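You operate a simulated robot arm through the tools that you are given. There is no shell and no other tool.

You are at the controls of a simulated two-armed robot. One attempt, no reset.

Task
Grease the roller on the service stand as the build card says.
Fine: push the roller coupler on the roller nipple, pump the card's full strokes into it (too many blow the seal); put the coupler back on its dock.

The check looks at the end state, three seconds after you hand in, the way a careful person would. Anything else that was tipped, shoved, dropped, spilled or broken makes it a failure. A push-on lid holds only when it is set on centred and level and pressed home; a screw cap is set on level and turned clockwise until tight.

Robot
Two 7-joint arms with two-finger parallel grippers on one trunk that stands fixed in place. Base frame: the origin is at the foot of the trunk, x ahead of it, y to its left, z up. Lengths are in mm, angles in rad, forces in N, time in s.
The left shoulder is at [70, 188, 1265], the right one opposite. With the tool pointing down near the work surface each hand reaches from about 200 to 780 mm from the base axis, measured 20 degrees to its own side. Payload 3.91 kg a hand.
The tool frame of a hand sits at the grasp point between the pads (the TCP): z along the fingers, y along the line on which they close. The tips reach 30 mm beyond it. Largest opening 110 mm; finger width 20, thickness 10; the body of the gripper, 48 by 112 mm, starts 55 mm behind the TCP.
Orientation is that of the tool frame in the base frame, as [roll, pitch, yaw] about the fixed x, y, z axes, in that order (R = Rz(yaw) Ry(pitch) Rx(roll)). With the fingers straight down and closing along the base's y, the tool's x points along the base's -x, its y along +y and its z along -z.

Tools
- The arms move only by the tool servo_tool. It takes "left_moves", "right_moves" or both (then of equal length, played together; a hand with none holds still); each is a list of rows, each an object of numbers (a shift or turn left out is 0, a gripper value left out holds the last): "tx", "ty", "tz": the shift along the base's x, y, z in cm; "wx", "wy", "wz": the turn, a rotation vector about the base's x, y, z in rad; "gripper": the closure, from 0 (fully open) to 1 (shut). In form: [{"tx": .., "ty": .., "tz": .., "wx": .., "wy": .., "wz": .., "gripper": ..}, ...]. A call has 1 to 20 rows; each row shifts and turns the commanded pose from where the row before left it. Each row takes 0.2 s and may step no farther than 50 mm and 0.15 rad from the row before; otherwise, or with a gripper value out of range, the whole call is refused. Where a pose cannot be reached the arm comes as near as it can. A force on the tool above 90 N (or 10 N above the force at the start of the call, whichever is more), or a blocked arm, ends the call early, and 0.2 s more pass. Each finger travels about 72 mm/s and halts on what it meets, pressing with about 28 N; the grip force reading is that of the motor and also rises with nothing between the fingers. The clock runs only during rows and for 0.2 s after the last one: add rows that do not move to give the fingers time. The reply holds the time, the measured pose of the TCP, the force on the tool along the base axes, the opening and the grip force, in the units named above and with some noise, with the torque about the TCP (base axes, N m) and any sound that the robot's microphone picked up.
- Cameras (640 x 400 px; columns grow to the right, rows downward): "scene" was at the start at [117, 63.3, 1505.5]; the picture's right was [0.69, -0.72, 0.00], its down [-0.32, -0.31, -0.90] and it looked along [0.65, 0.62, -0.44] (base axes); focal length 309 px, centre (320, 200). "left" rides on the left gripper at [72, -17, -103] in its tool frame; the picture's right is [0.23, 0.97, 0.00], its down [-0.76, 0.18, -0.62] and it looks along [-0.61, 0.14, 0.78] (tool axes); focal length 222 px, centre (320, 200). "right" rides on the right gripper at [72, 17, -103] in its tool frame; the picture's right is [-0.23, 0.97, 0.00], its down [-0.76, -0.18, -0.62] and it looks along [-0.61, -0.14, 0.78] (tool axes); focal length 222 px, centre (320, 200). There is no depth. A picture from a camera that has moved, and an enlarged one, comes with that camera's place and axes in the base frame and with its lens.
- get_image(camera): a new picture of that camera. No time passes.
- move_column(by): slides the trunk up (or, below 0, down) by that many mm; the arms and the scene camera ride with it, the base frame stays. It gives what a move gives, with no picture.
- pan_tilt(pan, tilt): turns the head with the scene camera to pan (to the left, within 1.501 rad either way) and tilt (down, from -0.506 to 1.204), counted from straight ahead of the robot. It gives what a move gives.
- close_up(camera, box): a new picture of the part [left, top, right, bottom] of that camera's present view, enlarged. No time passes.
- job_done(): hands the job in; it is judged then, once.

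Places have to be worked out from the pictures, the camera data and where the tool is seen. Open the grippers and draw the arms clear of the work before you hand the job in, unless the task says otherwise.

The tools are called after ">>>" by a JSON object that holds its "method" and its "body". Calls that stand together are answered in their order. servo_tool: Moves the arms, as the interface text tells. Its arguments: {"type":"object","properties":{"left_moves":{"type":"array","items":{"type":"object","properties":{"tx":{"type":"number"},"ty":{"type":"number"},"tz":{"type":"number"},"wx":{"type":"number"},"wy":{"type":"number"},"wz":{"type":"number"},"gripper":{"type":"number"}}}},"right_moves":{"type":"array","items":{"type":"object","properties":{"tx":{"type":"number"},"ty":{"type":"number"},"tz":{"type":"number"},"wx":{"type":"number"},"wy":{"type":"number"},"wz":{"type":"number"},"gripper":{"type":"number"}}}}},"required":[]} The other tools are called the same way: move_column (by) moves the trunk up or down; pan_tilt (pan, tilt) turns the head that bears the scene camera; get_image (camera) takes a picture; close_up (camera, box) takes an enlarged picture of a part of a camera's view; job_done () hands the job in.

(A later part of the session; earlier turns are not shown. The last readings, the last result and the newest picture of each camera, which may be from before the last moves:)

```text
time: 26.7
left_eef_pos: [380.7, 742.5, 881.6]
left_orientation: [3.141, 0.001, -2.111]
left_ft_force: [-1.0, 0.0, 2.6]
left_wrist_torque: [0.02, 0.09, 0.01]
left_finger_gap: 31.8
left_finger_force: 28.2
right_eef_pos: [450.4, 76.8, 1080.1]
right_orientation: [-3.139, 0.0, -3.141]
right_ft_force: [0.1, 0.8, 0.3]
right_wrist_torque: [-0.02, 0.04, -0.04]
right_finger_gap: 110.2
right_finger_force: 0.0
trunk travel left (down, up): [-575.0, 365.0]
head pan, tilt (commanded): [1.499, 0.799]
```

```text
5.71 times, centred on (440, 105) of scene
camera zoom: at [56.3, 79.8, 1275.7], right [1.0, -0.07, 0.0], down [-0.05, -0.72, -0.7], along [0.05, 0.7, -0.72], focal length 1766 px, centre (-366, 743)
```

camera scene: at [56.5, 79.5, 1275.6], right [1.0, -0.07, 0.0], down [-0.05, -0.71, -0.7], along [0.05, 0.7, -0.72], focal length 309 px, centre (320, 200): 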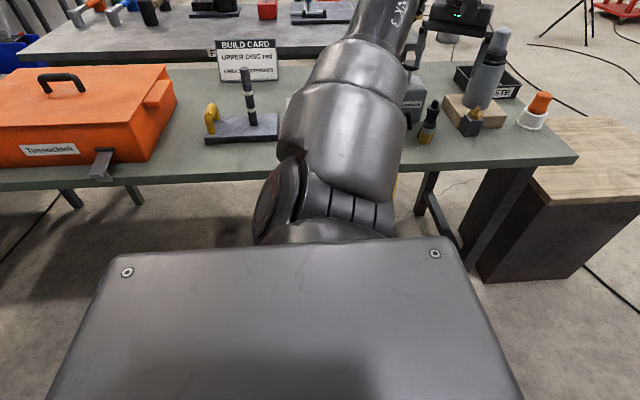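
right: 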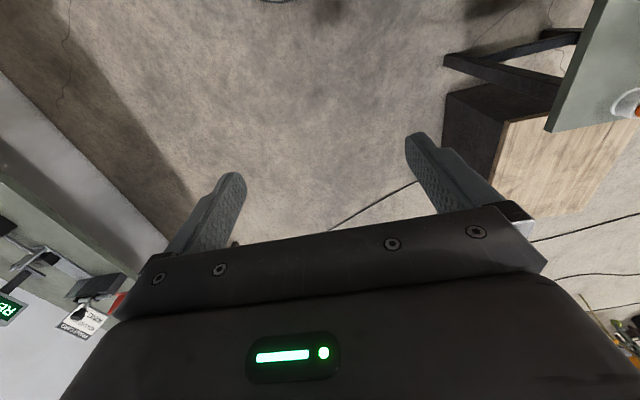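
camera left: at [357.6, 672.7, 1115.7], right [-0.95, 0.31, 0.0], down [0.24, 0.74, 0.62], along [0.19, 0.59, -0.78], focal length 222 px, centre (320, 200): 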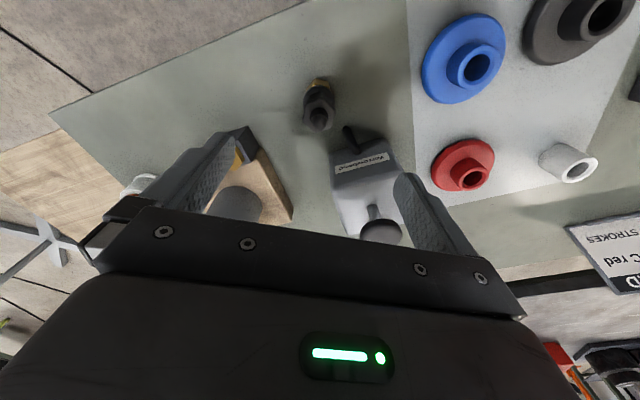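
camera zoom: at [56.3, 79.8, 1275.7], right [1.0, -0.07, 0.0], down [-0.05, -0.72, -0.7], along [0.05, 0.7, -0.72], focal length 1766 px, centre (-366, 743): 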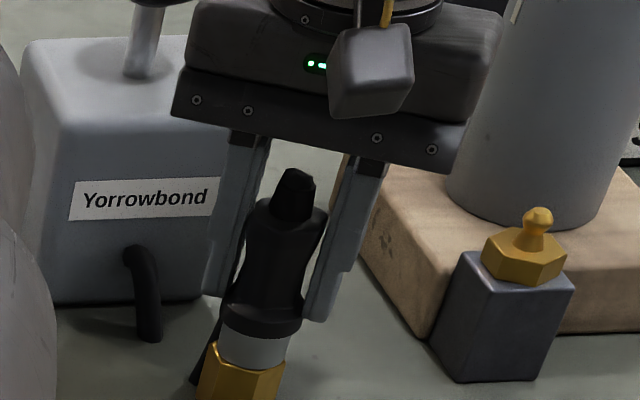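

Seated at z≈881.6 with little force. I'll open the fingers, check that the coupler stays, and tilt the hand outward by 0.4 rad about the closing axis.

>>> {"method": "servo_tool", "body": {"left_moves": [{"gripper": 0.3}, {}, {}, {"wx": 0.0857, "wy": -0.0515}, {"wx": 0.0857, "wy": -0.0515}, {"wx": 0.0857, "wy": -0.0515}, {"wx": 0.0857, "wy": -0.0515}, {}, {}]}}

>>> {"method": "close_up", "body": {"camera": "scene", "box": [380, 40, 500, 145]}}

>>> {"method": "get_image", "body": {"camera": "left"}}

```text
time: 28.7
left_eef_pos: [384.0, 743.1, 882.7]
left_orientation: [-3.141, 0.4, -2.112]
left_ft_force: [-0.4, 0.2, 0.2]
left_wrist_torque: [0.01, -0.02, -0.02]
left_finger_gap: 77.1
left_finger_force: 0.1
right_eef_pos: [450.1, 75.9, 1080.4]
right_orientation: [-3.14, 0.0, -3.141]
right_ft_force: [0.7, 0.8, 0.2]
right_wrist_torque: [-0.01, 0.03, 0.0]
right_finger_gap: 109.7
right_finger_force: 0.0
trunk travel left (down, up): [-575.0, 365.0]
head pan, tilt (commanded): [1.499, 0.799]
```

```text
3.81 times, centred on (440, 92) of scene
camera zoom: at [56.3, 80.2, 1275.6], right [1.0, -0.07, 0.0], down [-0.05, -0.72, -0.7], along [0.05, 0.69, -0.72], focal length 1177 px, centre (-137, 610)
```

zoom: 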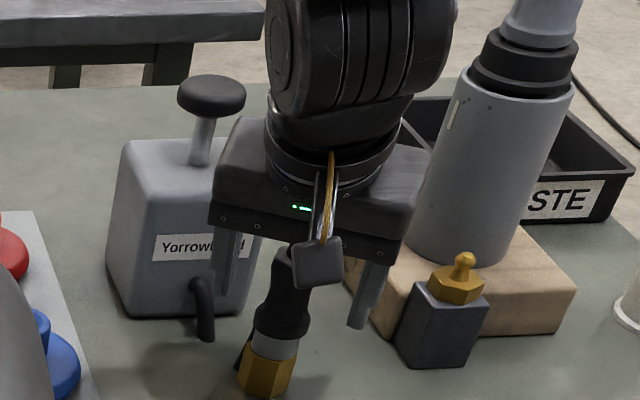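

```text
taken
camera left: at [342.7, 642.3, 950.4], right [-0.94, 0.32, -0.09], down [0.08, 0.48, 0.87], along [0.32, 0.81, -0.48], focal length 222 px, centre (320, 200)
```

left: 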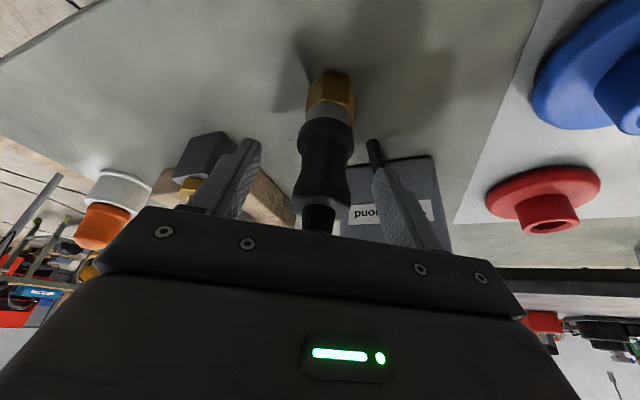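

The coupler stands upright on its dock and the hand is tilted. I'll drop 5 mm and close on the collar again.

>>> {"method": "servo_tool", "body": {"left_moves": [{"tz": -0.5}, {}, {"gripper": 1}, {}, {}, {}, {}]}}

>>> {"method": "close_up", "body": {"camera": "scene", "box": [380, 40, 500, 145]}}

>>> {"method": "close_up", "body": {"camera": "left", "box": [200, 50, 440, 220]}}

>>> {"method": "servo_tool", "body": {"left_moves": [{}]}}

>>> {"method": "servo_tool", "body": {"left_moves": [{}]}}

```text
time: 30.3
left_eef_pos: [382.3, 743.4, 878.5]
left_orientation: [-3.141, 0.399, -2.112]
left_ft_force: [0.0, 1.7, 1.3]
left_wrist_torque: [0.05, 0.0, -0.01]
left_finger_gap: 31.5
left_finger_force: 28.2
right_eef_pos: [450.4, 76.7, 1079.9]
right_orientation: [-3.14, 0.0, 3.141]
right_ft_force: [0.0, -0.2, 0.5]
right_wrist_torque: [-0.02, 0.0, 0.03]
right_finger_gap: 109.9
right_finger_force: 0.0
trunk travel left (down, up): [-575.0, 365.0]
head pan, tilt (commanded): [1.499, 0.799]
```

```text
3.81 times, centred on (440, 92) of scene
camera zoom: at [56.5, 80.0, 1275.6], right [1.0, -0.07, 0.0], down [-0.05, -0.72, -0.7], along [0.05, 0.7, -0.72], focal length 1177 px, centre (-137, 610)
```

zoom: 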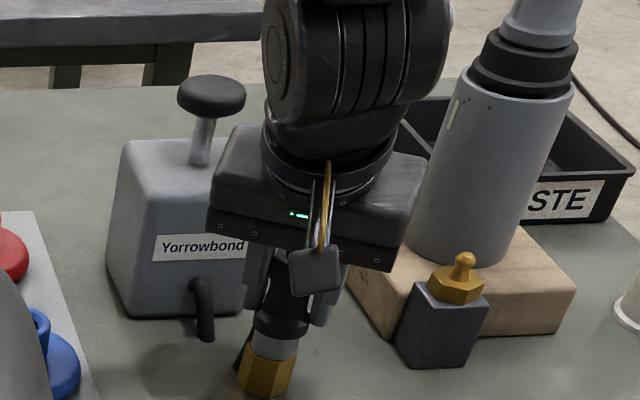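

```text
2.35 times, centred on (320, 135) of left
camera zoom: at [342.1, 642.0, 946.0], right [-0.94, 0.32, -0.09], down [0.08, 0.48, 0.87], along [0.32, 0.81, -0.48], focal length 523 px, centre (320, 353)
```

zoom: 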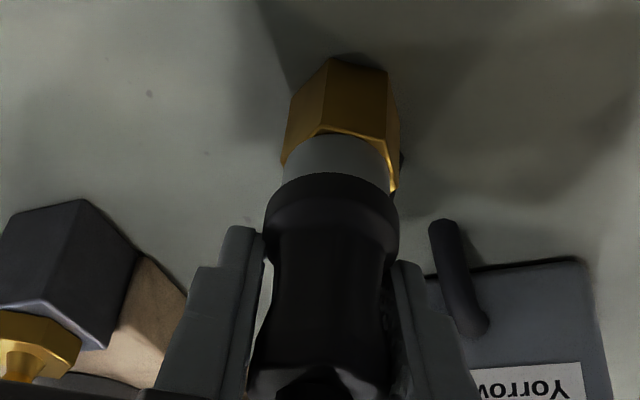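

```text
time: 30.7
left_eef_pos: [382.5, 743.0, 878.2]
left_orientation: [3.141, 0.4, -2.111]
left_ft_force: [-0.7, 1.5, 0.8]
left_wrist_torque: [0.05, 0.03, 0.0]
left_finger_gap: 31.3
left_finger_force: 28.4
right_eef_pos: [450.4, 76.8, 1081.6]
right_orientation: [-3.139, 0.0, -3.141]
right_ft_force: [0.1, 0.3, -0.1]
right_wrist_torque: [0.0, 0.0, -0.01]
right_finger_gap: 110.2
right_finger_force: 0.1
trunk travel left (down, up): [-575.0, 365.0]
head pan, tilt (commanded): [1.499, 0.799]
```

```text
time: 31.1
left_eef_pos: [383.0, 743.0, 878.8]
left_orientation: [-3.14, 0.4, -2.113]
left_ft_force: [-0.4, 2.0, 1.4]
left_wrist_torque: [0.06, 0.07, -0.01]
left_finger_gap: 31.0
left_finger_force: 28.8
right_eef_pos: [449.9, 77.7, 1080.4]
right_orientation: [-3.14, 0.001, -3.141]
right_ft_force: [-0.5, 0.4, 0.1]
right_wrist_torque: [-0.02, 0.01, -0.06]
right_finger_gap: 110.1
right_finger_force: 0.0
trunk travel left (down, up): [-575.0, 365.0]
head pan, tilt (commanded): [1.499, 0.799]
```

Docked TCP with tilt reads (382.6,743.1,878.5). The gap is creeping slightly (31.5→31.0), so I'll wait a moment to see if it settles.

>>> {"method": "servo_tool", "body": {"left_moves": [{}, {}, {}, {}, {}]}}

>>> {"method": "servo_tool", "body": {"left_moves": [{}, {}, {}, {}, {}]}}

>>> {"method": "close_up", "body": {"camera": "left", "box": [240, 80, 400, 220]}}

```text
time: 32.3
left_eef_pos: [382.6, 742.7, 877.9]
left_orientation: [3.141, 0.401, -2.112]
left_ft_force: [-1.2, 0.9, 3.1]
left_wrist_torque: [0.09, 0.08, 0.0]
left_finger_gap: 31.3
left_finger_force: 27.6
right_eef_pos: [450.5, 77.4, 1081.8]
right_orientation: [-3.139, -0.002, 3.141]
right_ft_force: [0.3, 0.3, -0.1]
right_wrist_torque: [0.03, 0.01, -0.03]
right_finger_gap: 109.8
right_finger_force: 0.1
trunk travel left (down, up): [-575.0, 365.0]
head pan, tilt (commanded): [1.499, 0.799]
```

```text
time: 33.5
left_eef_pos: [382.3, 742.2, 879.2]
left_orientation: [3.141, 0.4, -2.112]
left_ft_force: [-2.5, 1.1, 2.7]
left_wrist_torque: [0.07, 0.11, -0.01]
left_finger_gap: 31.0
left_finger_force: 27.5
right_eef_pos: [451.1, 76.5, 1080.8]
right_orientation: [-3.14, 0.001, -3.141]
right_ft_force: [1.1, 0.3, 0.6]
right_wrist_torque: [0.02, 0.0, 0.02]
right_finger_gap: 109.9
right_finger_force: 0.1
trunk travel left (down, up): [-575.0, 365.0]
head pan, tilt (commanded): [1.499, 0.799]
```

```text
2.86 times, centred on (320, 150) of left
camera zoom: at [342.0, 641.9, 946.1], right [-0.94, 0.32, -0.09], down [0.08, 0.48, 0.87], along [0.32, 0.81, -0.48], focal length 635 px, centre (320, 343)
```

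zoom: 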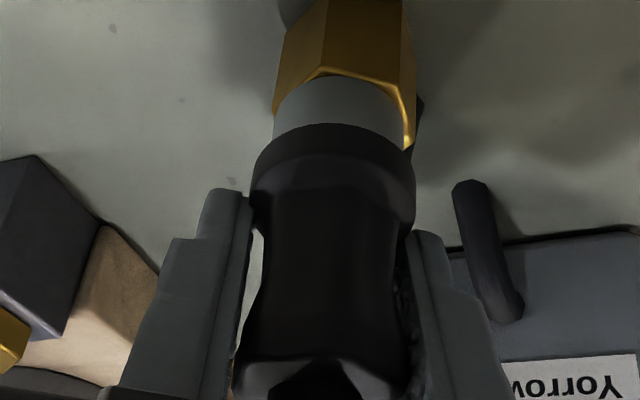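

The gap is stable near 31 mm, captured between collar and flare. I'll lift it straight off the dock about 100 mm and take the reference image.

>>> {"method": "servo_tool", "body": {"left_moves": [{"tz": 0.5}, {"tz": 0.5}, {"tz": 0.5}, {"tz": 0.5}, {"tz": 2}, {"tz": 2}, {"tz": 2}, {"tz": 2}, {}, {}]}}

>>> {"method": "close_up", "body": {"camera": "left", "box": [200, 30, 440, 180]}}

>>> {"method": "close_up", "body": {"camera": "scene", "box": [390, 30, 510, 145]}}

>>> {"method": "servo_tool", "body": {"left_moves": [{}]}}

>>> {"method": "servo_tool", "body": {"left_moves": [{}]}}

```text
time: 35.7
left_eef_pos: [382.4, 742.8, 978.7]
left_orientation: [3.14, 0.4, -2.113]
left_ft_force: [0.3, -0.4, -1.8]
left_wrist_torque: [-0.02, 0.0, -0.03]
left_finger_gap: 31.1
left_finger_force: 27.8
right_eef_pos: [450.9, 76.7, 1080.3]
right_orientation: [-3.139, 0.0, -3.139]
right_ft_force: [-0.9, 0.4, -0.3]
right_wrist_torque: [-0.02, 0.01, 0.01]
right_finger_gap: 110.1
right_finger_force: 0.0
trunk travel left (down, up): [-575.0, 365.0]
head pan, tilt (commanded): [1.499, 0.799]
```

```text
2.67 times, centred on (320, 105) of left
camera zoom: at [341.4, 641.9, 1045.9], right [-0.94, 0.32, -0.09], down [0.08, 0.48, 0.87], along [0.32, 0.81, -0.48], focal length 592 px, centre (320, 453)
```

zoom: 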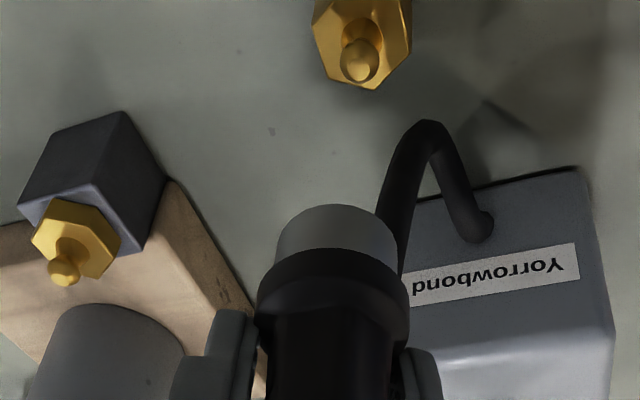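

```text
3.48 times, centred on (450, 88) of scene
camera zoom: at [56.6, 80.1, 1275.6], right [1.0, -0.07, 0.0], down [-0.05, -0.72, -0.7], along [0.05, 0.7, -0.72], focal length 1075 px, centre (-132, 591)
```

zoom: 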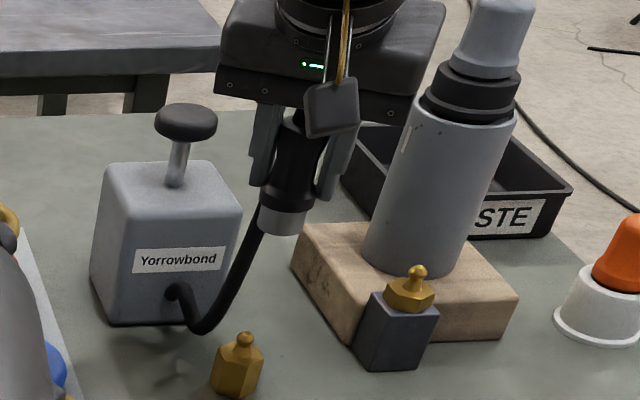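

```text
time: 36.1
left_eef_pos: [381.7, 743.6, 976.8]
left_orientation: [3.141, 0.4, -2.111]
left_ft_force: [-0.3, -0.2, -1.6]
left_wrist_torque: [0.0, -0.01, 0.03]
left_finger_gap: 31.3
left_finger_force: 28.3
right_eef_pos: [449.9, 77.4, 1080.0]
right_orientation: [-3.14, 0.0, 3.141]
right_ft_force: [-0.4, 0.3, -0.6]
right_wrist_torque: [0.03, 0.0, 0.0]
right_finger_gap: 110.0
right_finger_force: 0.0
trunk travel left (down, up): [-575.0, 365.0]
head pan, tilt (commanded): [1.499, 0.799]
```

```text
time: 36.5
left_eef_pos: [381.6, 741.3, 976.7]
left_orientation: [3.141, 0.4, -2.11]
left_ft_force: [-0.9, 0.0, -0.8]
left_wrist_torque: [-0.03, 0.01, 0.0]
left_finger_gap: 31.1
left_finger_force: 27.8
right_eef_pos: [449.8, 78.1, 1080.3]
right_orientation: [-3.14, -0.001, -3.139]
right_ft_force: [-0.3, -0.5, 0.0]
right_wrist_torque: [0.0, -0.02, 0.01]
right_finger_gap: 110.1
right_finger_force: 0.1
trunk travel left (down, up): [-575.0, 365.0]
head pan, tilt (commanded): [1.499, 0.799]
```

From the left and scene cameras the nipple is (+129, +26.4, +36.6) mm from the dock. I'll move the coupler there, 100 mm above seating height, and check that the nipple ball falls on the same pixel (359,62).

>>> {"method": "servo_tool", "body": {"left_moves": [{"tz": 1.85}, {"tz": 1.81}, {"tx": 2.15, "ty": 0.44}, {"tx": 2.15, "ty": 0.44}, {"tx": 2.15, "ty": 0.44}, {"tx": 2.15, "ty": 0.44}, {"tx": 2.15, "ty": 0.44}, {"tx": 2.15, "ty": 0.44}, {}, {}, {}]}}

>>> {"method": "close_up", "body": {"camera": "left", "box": [200, 30, 440, 180]}}

>>> {"method": "close_up", "body": {"camera": "scene", "box": [390, 0, 550, 145]}}

>>> {"method": "servo_tool", "body": {"left_moves": [{}]}}

>>> {"method": "servo_tool", "body": {"left_moves": [{}]}}

```text
time: 38.9
left_eef_pos: [513.0, 769.6, 1013.4]
left_orientation: [-3.142, 0.399, -2.112]
left_ft_force: [-1.1, -0.7, -1.3]
left_wrist_torque: [0.0, 0.0, 0.01]
left_finger_gap: 30.9
left_finger_force: 27.9
right_eef_pos: [452.0, 76.8, 1079.7]
right_orientation: [-3.141, 0.0, 3.142]
right_ft_force: [-0.5, 0.3, -0.1]
right_wrist_torque: [0.01, 0.01, 0.0]
right_finger_gap: 110.1
right_finger_force: 0.2
trunk travel left (down, up): [-575.0, 365.0]
head pan, tilt (commanded): [1.499, 0.799]
```

```text
2.67 times, centred on (320, 105) of left
camera zoom: at [471.4, 669.5, 1080.5], right [-0.94, 0.32, -0.09], down [0.08, 0.49, 0.87], along [0.32, 0.81, -0.48], focal length 592 px, centre (320, 453)
```

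zoom: 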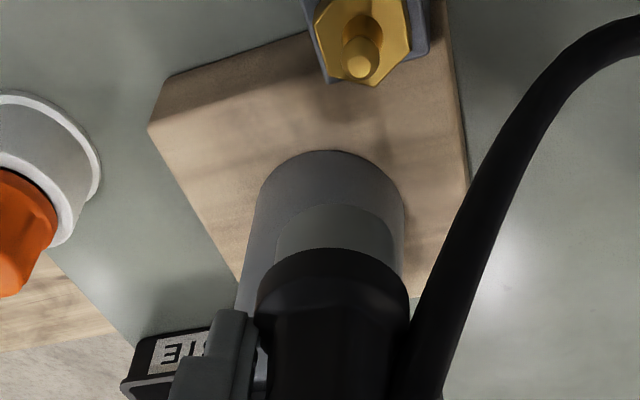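

```text
2.76 times, centred on (470, 72) of scene
camera zoom: at [56.8, 80.3, 1275.5], right [1.0, -0.07, 0.0], down [-0.05, -0.72, -0.7], along [0.05, 0.69, -0.72], focal length 852 px, centre (-94, 552)
```

zoom: 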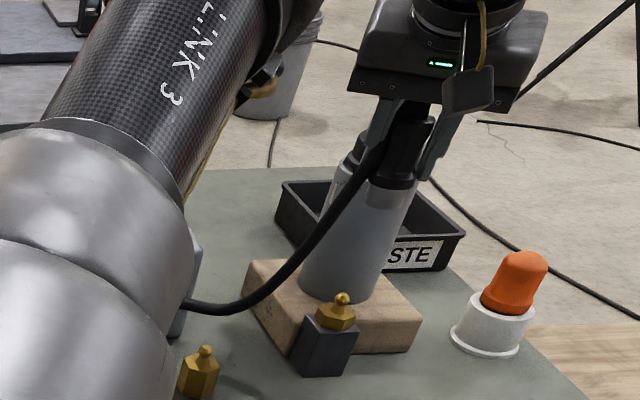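

```text
time: 39.3
left_eef_pos: [512.6, 769.9, 1013.5]
left_orientation: [-3.141, 0.4, -2.111]
left_ft_force: [0.7, 0.1, -1.4]
left_wrist_torque: [-0.03, 0.01, 0.01]
left_finger_gap: 31.4
left_finger_force: 28.1
right_eef_pos: [449.1, 76.9, 1080.2]
right_orientation: [-3.14, 0.0, -3.14]
right_ft_force: [0.2, -0.8, 0.1]
right_wrist_torque: [0.0, 0.04, -0.03]
right_finger_gap: 110.0
right_finger_force: 0.0
trunk travel left (down, up): [-575.0, 365.0]
head pan, tilt (commanded): [1.499, 0.799]
```

```text
time: 39.7
left_eef_pos: [512.5, 769.2, 1011.9]
left_orientation: [3.141, 0.401, -2.111]
left_ft_force: [0.3, 0.8, -0.8]
left_wrist_torque: [-0.01, 0.0, -0.05]
left_finger_gap: 31.2
left_finger_force: 28.1
right_eef_pos: [450.1, 77.8, 1080.9]
right_orientation: [-3.139, 0.001, 3.141]
right_ft_force: [0.7, -0.2, 0.9]
right_wrist_torque: [0.0, -0.02, -0.05]
right_finger_gap: 110.2
right_finger_force: 0.2
trunk travel left (down, up): [-575.0, 365.0]
head pan, tilt (commanded): [1.499, 0.799]
```

The nipple ball is at nearly the same pixel as the dock reference. I'll zoom further to measure it exactly.

>>> {"method": "close_up", "body": {"camera": "left", "box": [310, 30, 358, 66]}}

>>> {"method": "close_up", "body": {"camera": "scene", "box": [450, 10, 540, 140]}}

```text
11.11 times, centred on (334, 48) of left
camera zoom: at [471.2, 669.6, 1080.5], right [-0.94, 0.32, -0.09], down [0.08, 0.49, 0.87], along [0.32, 0.81, -0.48], focal length 2468 px, centre (164, 1889)
```

zoom: 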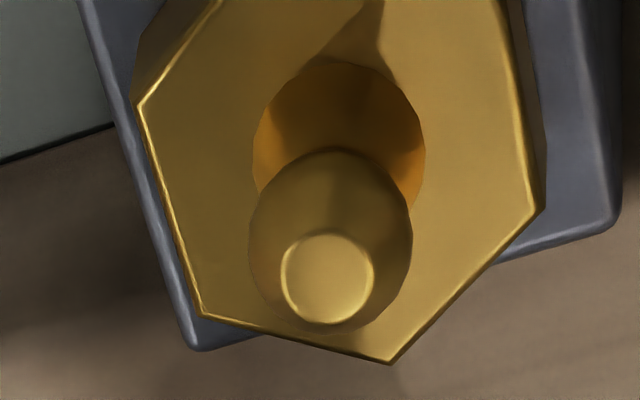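

```text
3.08 times, centred on (495, 75) of scene
camera zoom: at [56.7, 80.3, 1275.5], right [1.0, -0.07, 0.0], down [-0.05, -0.72, -0.7], along [0.05, 0.69, -0.72], focal length 951 px, centre (-218, 585)
```

zoom: 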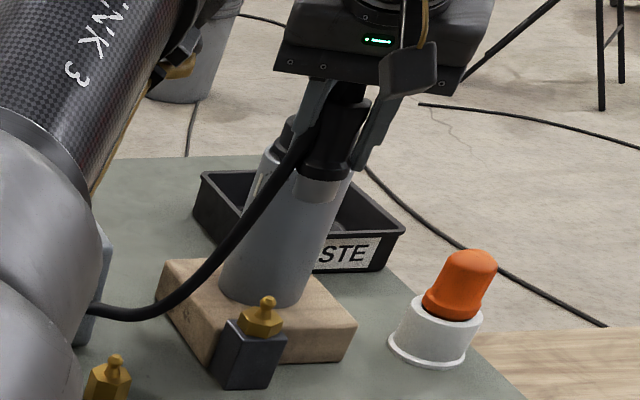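

The ball pixel matches within about 4 px (≈1.5 mm). I'll lower to ~25 mm above seating and compare with the scene view.

>>> {"method": "servo_tool", "body": {"left_moves": [{"tz": -1.5}, {"tz": -1.5}, {"tz": -1.5}, {"tz": -1.5}, {"tz": -1.5}, {}, {}]}}

>>> {"method": "close_up", "body": {"camera": "scene", "box": [440, 50, 520, 130]}}

>>> {"method": "close_up", "body": {"camera": "left", "box": [240, 40, 400, 140]}}

>>> {"method": "servo_tool", "body": {"left_moves": [{}]}}

```text
time: 41.3
left_eef_pos: [511.9, 770.0, 936.5]
left_orientation: [-3.14, 0.401, -2.112]
left_ft_force: [0.1, 0.5, -1.3]
left_wrist_torque: [0.01, 0.0, -0.01]
left_finger_gap: 31.3
left_finger_force: 28.1
right_eef_pos: [450.0, 76.7, 1080.0]
right_orientation: [-3.14, 0.0, 3.141]
right_ft_force: [0.3, -0.4, -0.4]
right_wrist_torque: [-0.01, -0.03, 0.0]
right_finger_gap: 110.1
right_finger_force: 0.1
trunk travel left (down, up): [-575.0, 365.0]
head pan, tilt (commanded): [1.499, 0.799]
```

```text
5.00 times, centred on (480, 90) of scene
camera zoom: at [56.7, 80.3, 1275.5], right [1.0, -0.07, 0.0], down [-0.05, -0.72, -0.7], along [0.05, 0.69, -0.72], focal length 1545 px, centre (-480, 750)
```

zoom: 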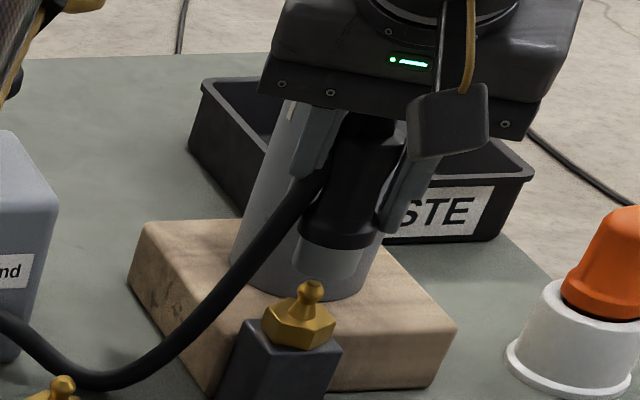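

```text
4.00 times, centred on (320, 90) of left
camera zoom: at [470.9, 669.5, 1005.0], right [-0.94, 0.32, -0.09], down [0.08, 0.49, 0.87], along [0.32, 0.81, -0.48], focal length 888 px, centre (320, 640)
```

zoom: 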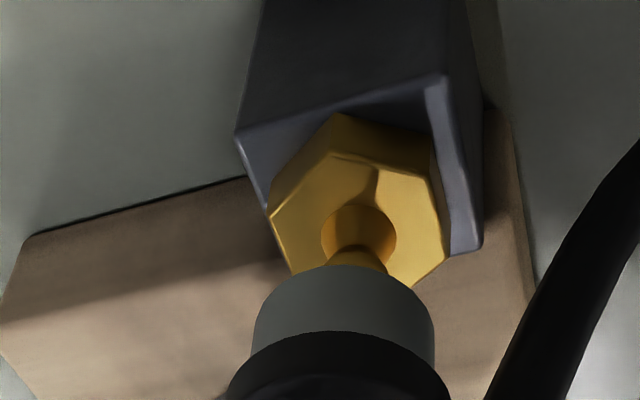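

```text
time: 41.7
left_eef_pos: [512.1, 769.3, 937.9]
left_orientation: [3.141, 0.399, -2.112]
left_ft_force: [0.2, 0.4, -1.2]
left_wrist_torque: [0.0, -0.01, 0.01]
left_finger_gap: 31.1
left_finger_force: 28.4
right_eef_pos: [449.5, 77.7, 1080.2]
right_orientation: [-3.14, -0.001, 3.141]
right_ft_force: [-0.2, 0.6, 0.5]
right_wrist_torque: [0.01, 0.0, 0.01]
right_finger_gap: 110.4
right_finger_force: 0.1
trunk travel left (down, up): [-575.0, 365.0]
head pan, tilt (commanded): [1.499, 0.799]
```

Relative to the dock case, lateral alignment matches within ~1 mm, with the nipple perhaps 2–3 mm lower than assumed. I'll nudge 0.5 mm toward the robot and descend gently, watching the force.

>>> {"method": "servo_tool", "body": {"left_moves": [{"tx": -0.03, "ty": -0.05}, {"tz": -0.4}, {"tz": -0.4}, {"tz": -0.4}, {}]}}

>>> {"method": "close_up", "body": {"camera": "scene", "box": [445, 65, 515, 130]}}

>>> {"method": "close_up", "body": {"camera": "left", "box": [270, 70, 380, 140]}}

```text
time: 42.9
left_eef_pos: [512.4, 770.5, 927.8]
left_orientation: [3.141, 0.399, -2.113]
left_ft_force: [-0.1, 0.6, -1.0]
left_wrist_torque: [-0.01, -0.02, 0.0]
left_finger_gap: 31.2
left_finger_force: 28.0
right_eef_pos: [450.6, 77.6, 1080.5]
right_orientation: [-3.139, -0.001, 3.141]
right_ft_force: [-0.6, 0.1, 0.9]
right_wrist_torque: [0.01, -0.03, -0.02]
right_finger_gap: 110.0
right_finger_force: 0.1
trunk travel left (down, up): [-575.0, 365.0]
head pan, tilt (commanded): [1.499, 0.799]
```

```text
6.15 times, centred on (480, 98) of scene
camera zoom: at [56.7, 80.2, 1275.5], right [1.0, -0.07, 0.0], down [-0.05, -0.72, -0.7], along [0.05, 0.69, -0.72], focal length 1902 px, centre (-665, 831)
```

zoom: 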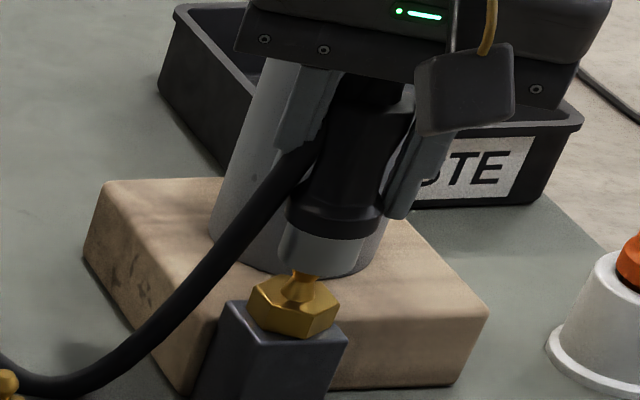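

```text
5.71 times, centred on (325, 105) of left
camera zoom: at [471.2, 669.1, 994.9], right [-0.94, 0.32, -0.09], down [0.08, 0.49, 0.87], along [0.32, 0.81, -0.48], focal length 1269 px, centre (291, 743)
```

zoom: 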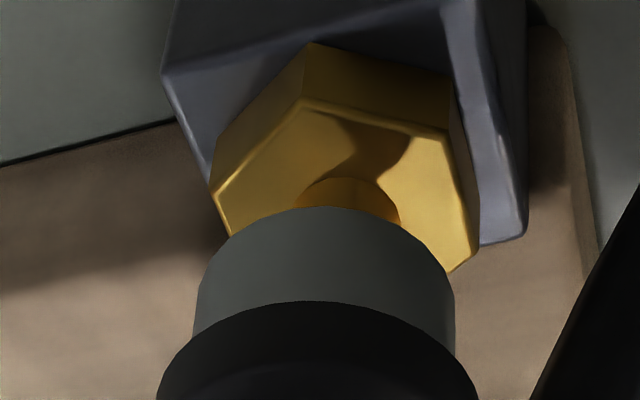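

The ball is entering the mouth with no contact force yet. I'll continue down slowly to seat it.

>>> {"method": "servo_tool", "body": {"left_moves": [{"tz": -0.3}, {"tz": -0.3}, {"tz": -0.3}, {}]}}

>>> {"method": "close_up", "body": {"camera": "scene", "box": [445, 65, 515, 130]}}

>>> {"method": "close_up", "body": {"camera": "left", "box": [270, 70, 380, 140]}}

```text
time: 43.9
left_eef_pos: [511.7, 769.2, 917.7]
left_orientation: [3.141, 0.401, -2.112]
left_ft_force: [0.3, 0.8, -1.2]
left_wrist_torque: [0.04, -0.03, -0.01]
left_finger_gap: 31.2
left_finger_force: 27.7
right_eef_pos: [449.5, 77.4, 1080.2]
right_orientation: [-3.141, 0.002, 3.141]
right_ft_force: [-0.7, 0.8, -0.4]
right_wrist_torque: [-0.04, -0.02, -0.01]
right_finger_gap: 110.3
right_finger_force: 0.0
trunk travel left (down, up): [-575.0, 365.0]
head pan, tilt (commanded): [1.499, 0.799]
```

```text
6.15 times, centred on (480, 98) of scene
camera zoom: at [56.7, 80.4, 1275.5], right [1.0, -0.07, 0.0], down [-0.05, -0.72, -0.7], along [0.05, 0.69, -0.72], focal length 1902 px, centre (-665, 831)
```

zoom: 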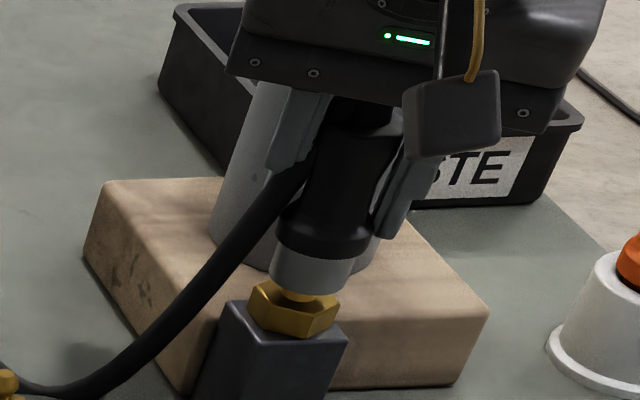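

```text
5.71 times, centred on (325, 105) of left
camera zoom: at [470.9, 669.6, 985.9], right [-0.94, 0.32, -0.09], down [0.09, 0.49, 0.87], along [0.32, 0.81, -0.48], focal length 1269 px, centre (291, 743)
```

zoom: 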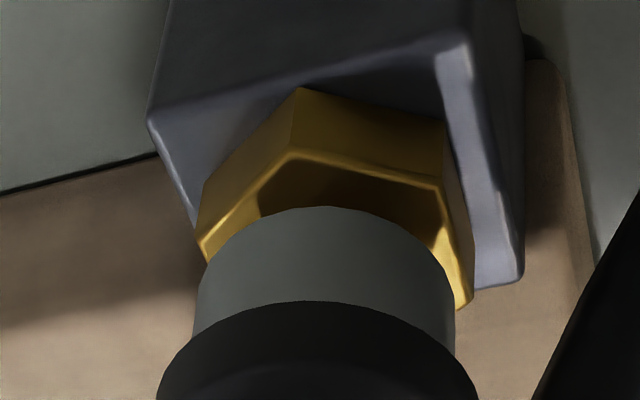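

Still no contact force; by comparison with the docked picture about 7 mm remain. I'll keep lowering in small steps.

>>> {"method": "servo_tool", "body": {"left_moves": [{"tz": -0.2}, {"tz": -0.2}, {"tz": -0.2}, {}]}}

>>> {"method": "close_up", "body": {"camera": "left", "box": [270, 70, 380, 140]}}

```text
time: 44.9
left_eef_pos: [512.8, 770.5, 910.3]
left_orientation: [-3.141, 0.399, -2.111]
left_ft_force: [0.1, 3.1, 0.0]
left_wrist_torque: [0.14, -0.03, -0.01]
left_finger_gap: 31.2
left_finger_force: 27.9
right_eef_pos: [451.1, 77.2, 1079.9]
right_orientation: [-3.14, -0.001, 3.141]
right_ft_force: [-0.5, 0.3, 0.3]
right_wrist_torque: [-0.01, -0.01, 0.01]
right_finger_gap: 109.6
right_finger_force: 0.1
trunk travel left (down, up): [-575.0, 365.0]
head pan, tilt (commanded): [1.499, 0.799]
```

```text
5.71 times, centred on (325, 105) of left
camera zoom: at [470.5, 669.5, 980.0], right [-0.94, 0.32, -0.09], down [0.08, 0.49, 0.87], along [0.32, 0.81, -0.48], focal length 1269 px, centre (291, 743)
```

zoom: 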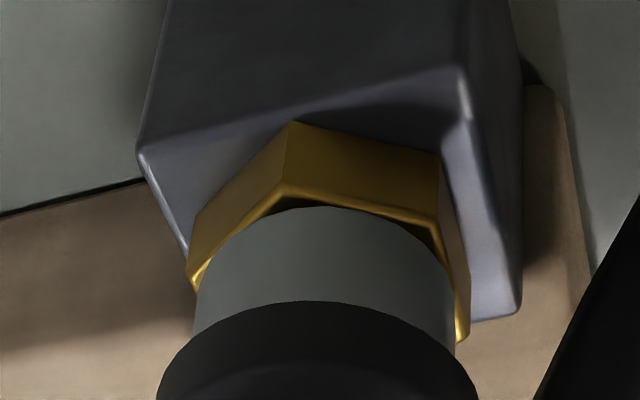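

A small +3 N y-force appears, so I'll relieve it by 0.5 mm in +y and press the last few millimetres home.

>>> {"method": "servo_tool", "body": {"left_moves": [{"ty": 0.05}, {"tz": -0.1}, {"tz": -0.1}, {}]}}

>>> {"method": "close_up", "body": {"camera": "left", "box": [270, 70, 380, 140]}}

```text
time: 45.9
left_eef_pos: [511.6, 770.0, 911.1]
left_orientation: [-3.14, 0.401, -2.113]
left_ft_force: [-1.2, 4.5, 3.5]
left_wrist_torque: [0.25, 0.06, 0.0]
left_finger_gap: 31.0
left_finger_force: 28.4
right_eef_pos: [449.1, 77.4, 1080.7]
right_orientation: [-3.139, 0.001, -3.141]
right_ft_force: [0.0, -0.4, 0.2]
right_wrist_torque: [-0.01, 0.0, 0.02]
right_finger_gap: 109.9
right_finger_force: 0.2
trunk travel left (down, up): [-575.0, 365.0]
head pan, tilt (commanded): [1.499, 0.799]
```

```text
5.71 times, centred on (325, 105) of left
camera zoom: at [470.5, 669.4, 978.5], right [-0.94, 0.32, -0.09], down [0.08, 0.48, 0.87], along [0.32, 0.81, -0.48], focal length 1269 px, centre (291, 743)
```

zoom: 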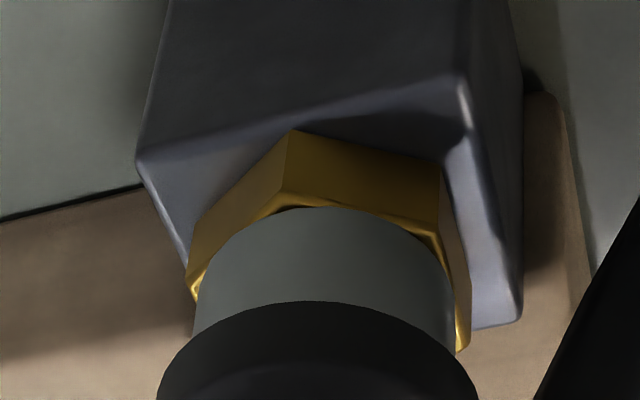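

The silver rim now sits at the hex as it did on the dock. I'll press 2 mm more to make sure that it is pushed home.

>>> {"method": "servo_tool", "body": {"left_moves": [{"tz": -0.1}, {"tz": -0.1}, {}, {}]}}

>>> {"method": "close_up", "body": {"camera": "left", "box": [270, 70, 380, 140]}}

>>> {"method": "close_up", "body": {"camera": "scene", "box": [445, 65, 515, 130]}}

```text
time: 46.9
left_eef_pos: [510.2, 769.0, 910.2]
left_orientation: [-3.14, 0.404, -2.112]
left_ft_force: [1.7, 13.6, 19.8]
left_wrist_torque: [0.6, 0.12, 0.15]
left_finger_gap: 31.4
left_finger_force: 27.6
right_eef_pos: [449.6, 76.4, 1081.2]
right_orientation: [-3.141, 0.001, 3.141]
right_ft_force: [0.0, 0.5, -0.2]
right_wrist_torque: [-0.01, 0.02, 0.02]
right_finger_gap: 110.2
right_finger_force: 0.0
trunk travel left (down, up): [-575.0, 365.0]
head pan, tilt (commanded): [1.499, 0.799]
```

```text
5.71 times, centred on (325, 105) of left
camera zoom: at [470.3, 668.7, 977.6], right [-0.94, 0.32, -0.09], down [0.08, 0.48, 0.87], along [0.33, 0.81, -0.48], focal length 1269 px, centre (291, 743)
```

zoom: 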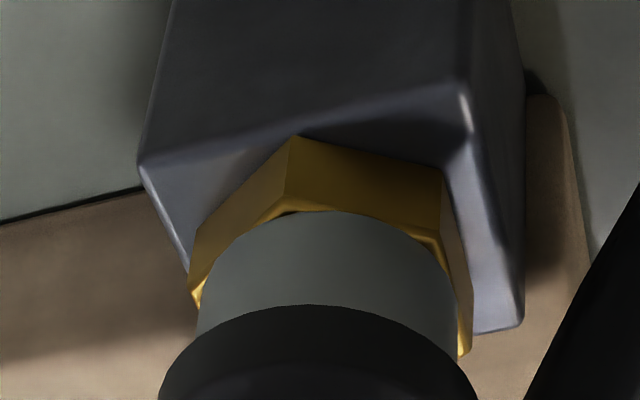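

```text
6.15 times, centred on (480, 98) of scene
camera zoom: at [54.9, 79.3, 1275.9], right [1.0, -0.07, 0.0], down [-0.05, -0.71, -0.7], along [0.05, 0.7, -0.72], focal length 1902 px, centre (-665, 831)
```

zoom: 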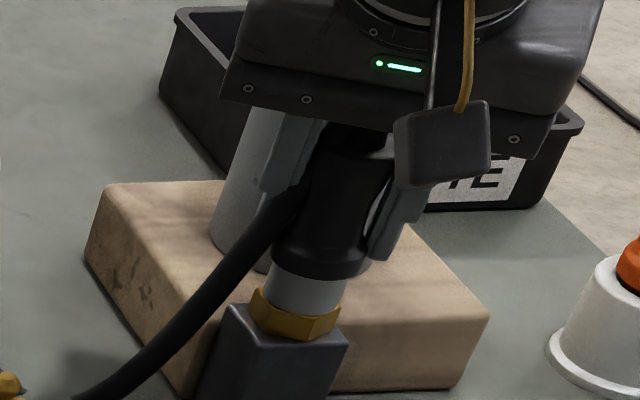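

Seated: 20 N reaction with the rim flat on the hex. I'll ease off 2 mm, open the fingers and check that the coupler stays on.

>>> {"method": "servo_tool", "body": {"left_moves": [{"tz": 0.2}, {}, {"gripper": 0.3}, {}, {}, {}]}}

>>> {"method": "close_up", "body": {"camera": "scene", "box": [435, 45, 535, 135]}}

>>> {"method": "close_up", "body": {"camera": "left", "box": [220, 60, 420, 200]}}

```text
time: 48.3
left_eef_pos: [512.0, 770.0, 908.4]
left_orientation: [-3.141, 0.399, -2.112]
left_ft_force: [-0.3, -0.3, -0.8]
left_wrist_torque: [-0.04, -0.02, -0.04]
left_finger_gap: 77.3
left_finger_force: 0.1
right_eef_pos: [451.2, 77.8, 1080.1]
right_orientation: [-3.139, -0.001, 3.141]
right_ft_force: [0.3, -0.7, -0.3]
right_wrist_torque: [-0.02, -0.02, 0.04]
right_finger_gap: 109.9
right_finger_force: 0.0
trunk travel left (down, up): [-575.0, 365.0]
head pan, tilt (commanded): [1.499, 0.799]
```

```text
4.44 times, centred on (485, 90) of scene
camera zoom: at [56.4, 80.2, 1275.6], right [1.0, -0.07, 0.0], down [-0.05, -0.72, -0.7], along [0.05, 0.7, -0.72], focal length 1373 px, centre (-413, 689)
```

zoom: 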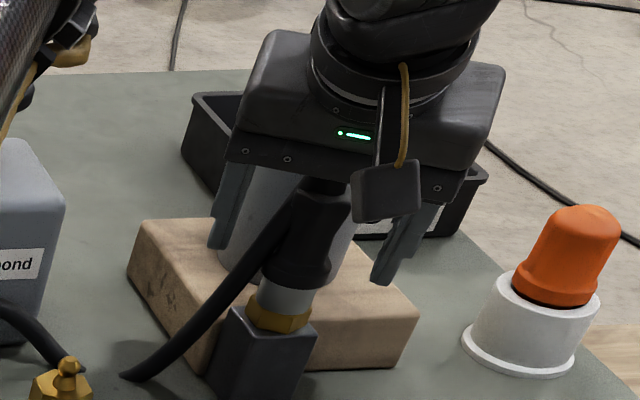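

```text
2.86 times, centred on (320, 130) of left
camera zoom: at [470.8, 669.0, 977.3], right [-0.94, 0.32, -0.09], down [0.08, 0.49, 0.87], along [0.32, 0.81, -0.48], focal length 635 px, centre (320, 400)
```

zoom: 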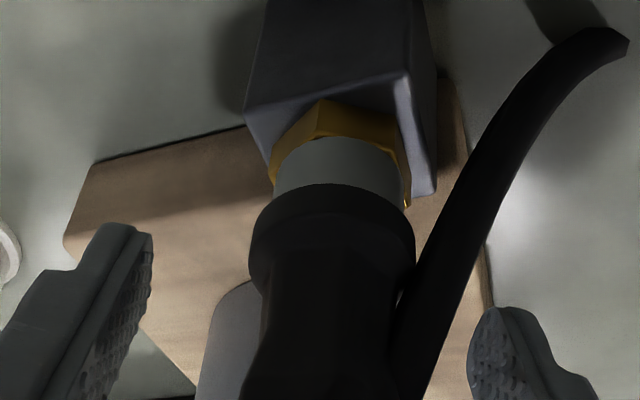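

The coupler holds on the nipple; its grip pose is about (512,770,909). I'll retreat along the tool axis, close the fingers, reduce the tilt to 0.25 and go to about 60 mm above the pump knob.

>>> {"method": "servo_tool", "body": {"left_moves": [{"tx": -0.4, "ty": -0.667, "tz": 1.84}, {"tx": -0.4, "ty": -0.667, "tz": 1.84}, {"tx": -0.4, "ty": -0.667, "tz": 1.84}, {"tx": -0.4, "ty": -0.667, "tz": 1.84}, {"tx": -0.4, "ty": -0.667, "tz": 1.84}, {"tz": 2}, {"tz": 2, "gripper": 1}, {"tx": -1.94, "ty": 2.07, "wx": -0.0643, "wy": 0.0386}, {"tx": -1.94, "ty": 2.07, "wx": -0.0643, "wy": 0.0386}, {"tx": -1.94, "ty": 2.07}, {"tx": -1.94, "ty": 2.07}, {"tx": -1.94, "ty": 2.07}, {"tx": -1.94, "ty": 2.07}, {"tx": -1.94, "ty": 2.07}, {}, {}]}}

>>> {"method": "get_image", "body": {"camera": "scene"}}

>>> {"method": "get_image", "body": {"camera": "left"}}

```text
time: 51.7
left_eef_pos: [355.0, 881.8, 1042.1]
left_orientation: [-3.141, 0.248, -2.111]
left_ft_force: [0.3, 0.2, 0.9]
left_wrist_torque: [0.0, 0.04, 0.02]
left_finger_gap: 0.1
left_finger_force: 28.3
right_eef_pos: [451.1, 77.3, 1080.5]
right_orientation: [-3.138, 0.001, 3.141]
right_ft_force: [-0.1, -0.1, -0.7]
right_wrist_torque: [-0.01, 0.0, -0.02]
right_finger_gap: 110.0
right_finger_force: 0.1
trunk travel left (down, up): [-575.0, 365.0]
head pan, tilt (commanded): [1.499, 0.799]
```

```text
taken
camera scene: at [56.4, 80.5, 1275.6], right [1.0, -0.07, 0.0], down [-0.05, -0.72, -0.7], along [0.05, 0.69, -0.72], focal length 309 px, centre (320, 200)
```

scene: 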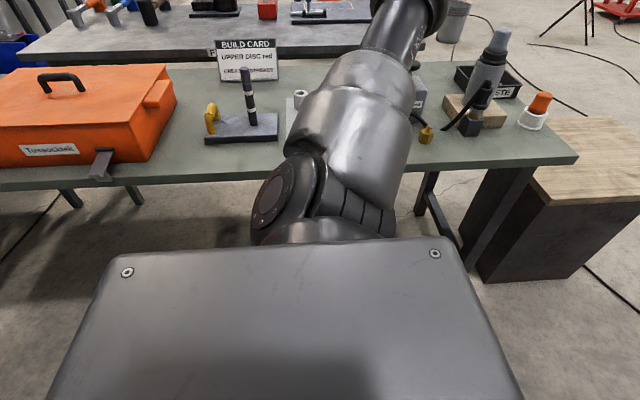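

```text
taken
camera left: at [319.6, 790.4, 1125.4], right [-0.95, 0.31, -0.06], down [0.15, 0.59, 0.79], along [0.28, 0.74, -0.61], focal length 222 px, centre (320, 200)
```

left: 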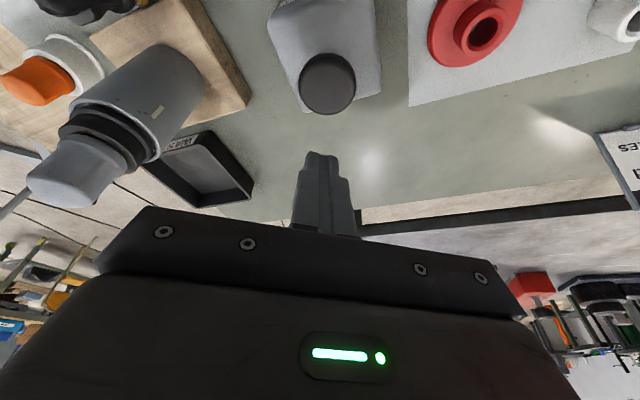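

From several views the knob's top centre works out at (352,872,943). I'll shift to (353,873), lower to ~1000 (tips ~970) and re-check.

>>> {"method": "servo_tool", "body": {"left_moves": [{"tx": -0.25, "ty": -0.9}, {"tz": -2}, {"tz": -2}, {}, {}]}}

>>> {"method": "close_up", "body": {"camera": "left", "box": [220, 40, 420, 240]}}

>>> {"method": "pan_tilt", "body": {"pan": 1.1, "tilt": 0.55}}

>>> {"method": "get_image", "body": {"camera": "scene"}}

```text
time: 52.9
left_eef_pos: [351.5, 871.6, 1001.9]
left_orientation: [3.141, 0.249, -2.111]
left_ft_force: [0.6, -0.4, -0.3]
left_wrist_torque: [0.04, 0.0, 0.0]
left_finger_gap: 0.0
left_finger_force: 28.0
right_eef_pos: [450.5, 77.6, 1080.9]
right_orientation: [-3.14, 0.0, -3.142]
right_ft_force: [-0.5, 0.5, 0.4]
right_wrist_torque: [-0.02, 0.02, -0.02]
right_finger_gap: 110.1
right_finger_force: 0.1
trunk travel left (down, up): [-575.0, 365.0]
head pan, tilt (commanded): [1.499, 0.799]
```

```text
2.00 times, centred on (320, 140) of left
camera zoom: at [315.9, 780.9, 1084.6], right [-0.95, 0.31, -0.06], down [0.15, 0.59, 0.79], along [0.28, 0.74, -0.61], focal length 444 px, centre (320, 320)
```

zoom: 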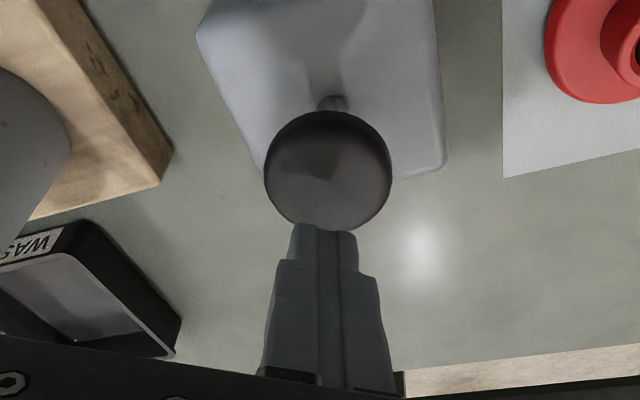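

```text
time: 53.7
left_eef_pos: [350.3, 871.4, 1002.8]
left_orientation: [-3.141, 0.248, -2.111]
left_ft_force: [-0.3, -1.0, 0.0]
left_wrist_torque: [-0.01, 0.0, 0.05]
left_finger_gap: 0.0
left_finger_force: 28.8
right_eef_pos: [450.5, 76.4, 1080.6]
right_orientation: [-3.139, 0.001, 3.141]
right_ft_force: [-1.2, 0.1, -0.5]
right_wrist_torque: [0.01, 0.0, 0.02]
right_finger_gap: 109.8
right_finger_force: 0.0
trunk travel left (down, up): [-575.0, 365.0]
head pan, tilt (commanded): [1.1, 0.55]
```

```text
taken
camera scene: at [91.4, 79.8, 1296.9], right [0.89, -0.45, 0.0], down [-0.24, -0.47, -0.85], along [0.39, 0.76, -0.52], focal length 309 px, centre (320, 200)
```

scene: 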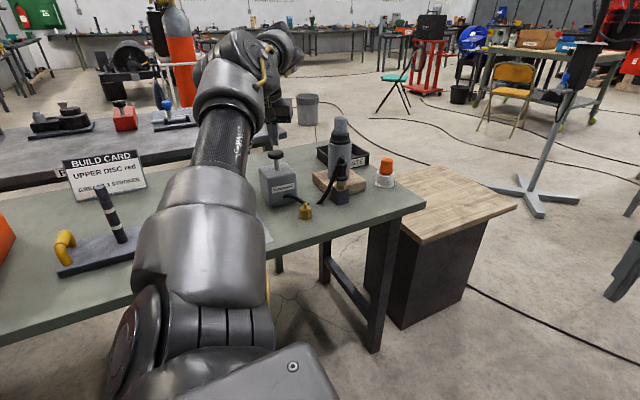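

The scene view from this pan shows the knob and the hand above it. I'll zoom in.

>>> {"method": "close_up", "body": {"camera": "scene", "box": [230, 80, 410, 220]}}

>>> {"method": "close_up", "body": {"camera": "scene", "box": [60, 145, 150, 205]}}

```text
2.86 times, centred on (320, 150) of scene
camera zoom: at [91.4, 79.8, 1296.9], right [0.89, -0.45, 0.0], down [-0.24, -0.47, -0.85], along [0.39, 0.76, -0.52], focal length 883 px, centre (320, 343)
```

zoom: 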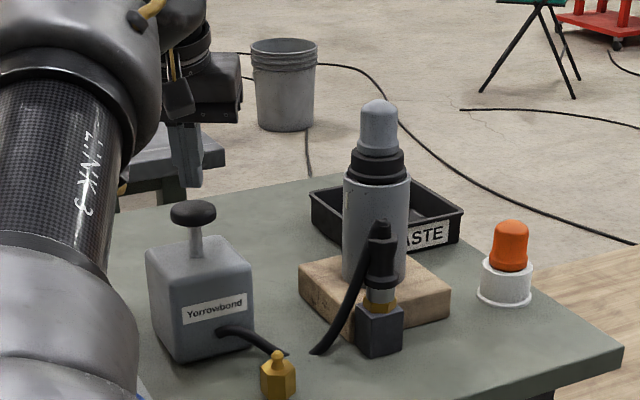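

```text
6.67 times, centred on (105, 175) of scene
camera zoom: at [91.4, 79.8, 1296.9], right [0.89, -0.45, 0.0], down [-0.24, -0.47, -0.85], along [0.39, 0.76, -0.52], focal length 2060 px, centre (1753, 367)
```

zoom: 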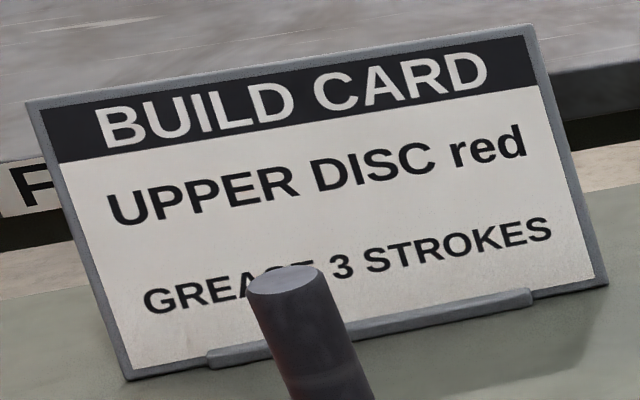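

The tips are centred above the knob (top ≈ z 952), and the card again reads 3 strokes. I'll lower to first contact.

>>> {"method": "servo_tool", "body": {"left_moves": [{"tz": -0.6}, {"tz": -0.6}, {"tz": -0.4}, {}]}}

>>> {"method": "close_up", "body": {"camera": "scene", "box": [260, 100, 320, 180]}}

>>> {"method": "close_up", "body": {"camera": "left", "box": [220, 60, 420, 220]}}

```text
time: 54.7
left_eef_pos: [352.6, 872.7, 985.4]
left_orientation: [-3.14, 0.251, -2.113]
left_ft_force: [-0.2, 0.2, 0.2]
left_wrist_torque: [0.02, 0.0, 0.0]
left_finger_gap: 0.0
left_finger_force: 27.8
right_eef_pos: [449.8, 77.6, 1079.9]
right_orientation: [-3.14, -0.001, 3.14]
right_ft_force: [-0.2, -0.2, -0.1]
right_wrist_torque: [0.0, -0.01, -0.01]
right_finger_gap: 109.9
right_finger_force: 0.1
trunk travel left (down, up): [-575.0, 365.0]
head pan, tilt (commanded): [1.1, 0.55]
```

```text
5.00 times, centred on (290, 140) of scene
camera zoom: at [91.5, 79.8, 1296.9], right [0.89, -0.45, 0.0], down [-0.24, -0.47, -0.85], along [0.39, 0.76, -0.52], focal length 1545 px, centre (470, 500)
```

zoom: 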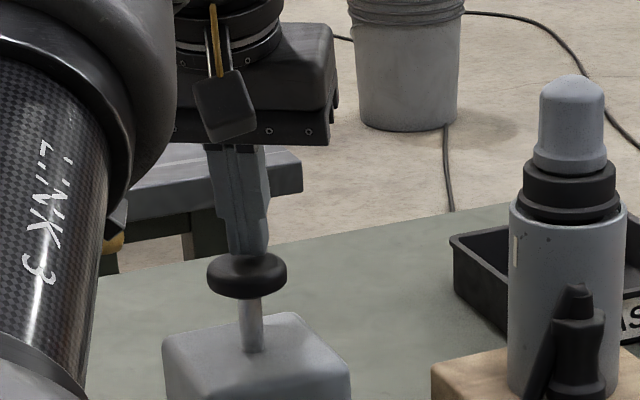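

```text
2.50 times, centred on (320, 140) of left
camera zoom: at [317.5, 780.6, 1069.2], right [-0.95, 0.31, -0.06], down [0.15, 0.59, 0.79], along [0.28, 0.74, -0.61], focal length 555 px, centre (320, 350)
```

zoom: 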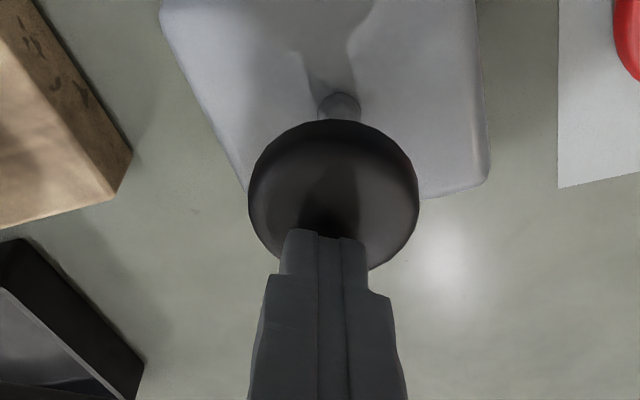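

The tips are just above the knob, perhaps 3–4 mm beyond its centre. I'll shift 3 mm toward the robot and begin pressing slowly to learn the stroke's force.

>>> {"method": "servo_tool", "body": {"left_moves": [{"tx": -0.15, "ty": -0.25}, {"tz": -0.2}, {"tz": -0.2}, {"tz": -0.2}, {}]}}

>>> {"method": "close_up", "body": {"camera": "scene", "box": [260, 100, 320, 180]}}

```text
time: 55.9
left_eef_pos: [352.1, 869.2, 979.4]
left_orientation: [3.142, 0.25, -2.112]
left_ft_force: [-0.4, 0.5, 1.2]
left_wrist_torque: [0.0, 0.01, 0.06]
left_finger_gap: 0.3
left_finger_force: 27.7
right_eef_pos: [449.6, 76.8, 1080.5]
right_orientation: [-3.14, -0.002, -3.141]
right_ft_force: [0.1, -0.7, 0.5]
right_wrist_torque: [0.01, -0.01, 0.0]
right_finger_gap: 110.0
right_finger_force: 0.1
trunk travel left (down, up): [-575.0, 365.0]
head pan, tilt (commanded): [1.1, 0.55]
```

```text
5.00 times, centred on (290, 140) of scene
camera zoom: at [91.5, 79.7, 1297.0], right [0.89, -0.45, 0.0], down [-0.24, -0.47, -0.85], along [0.39, 0.76, -0.52], focal length 1545 px, centre (470, 500)
```

zoom: 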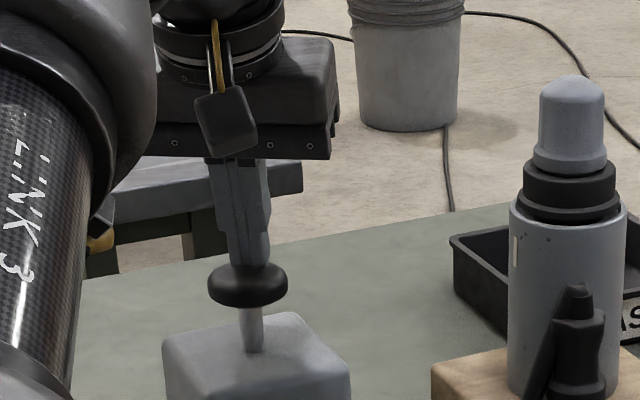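

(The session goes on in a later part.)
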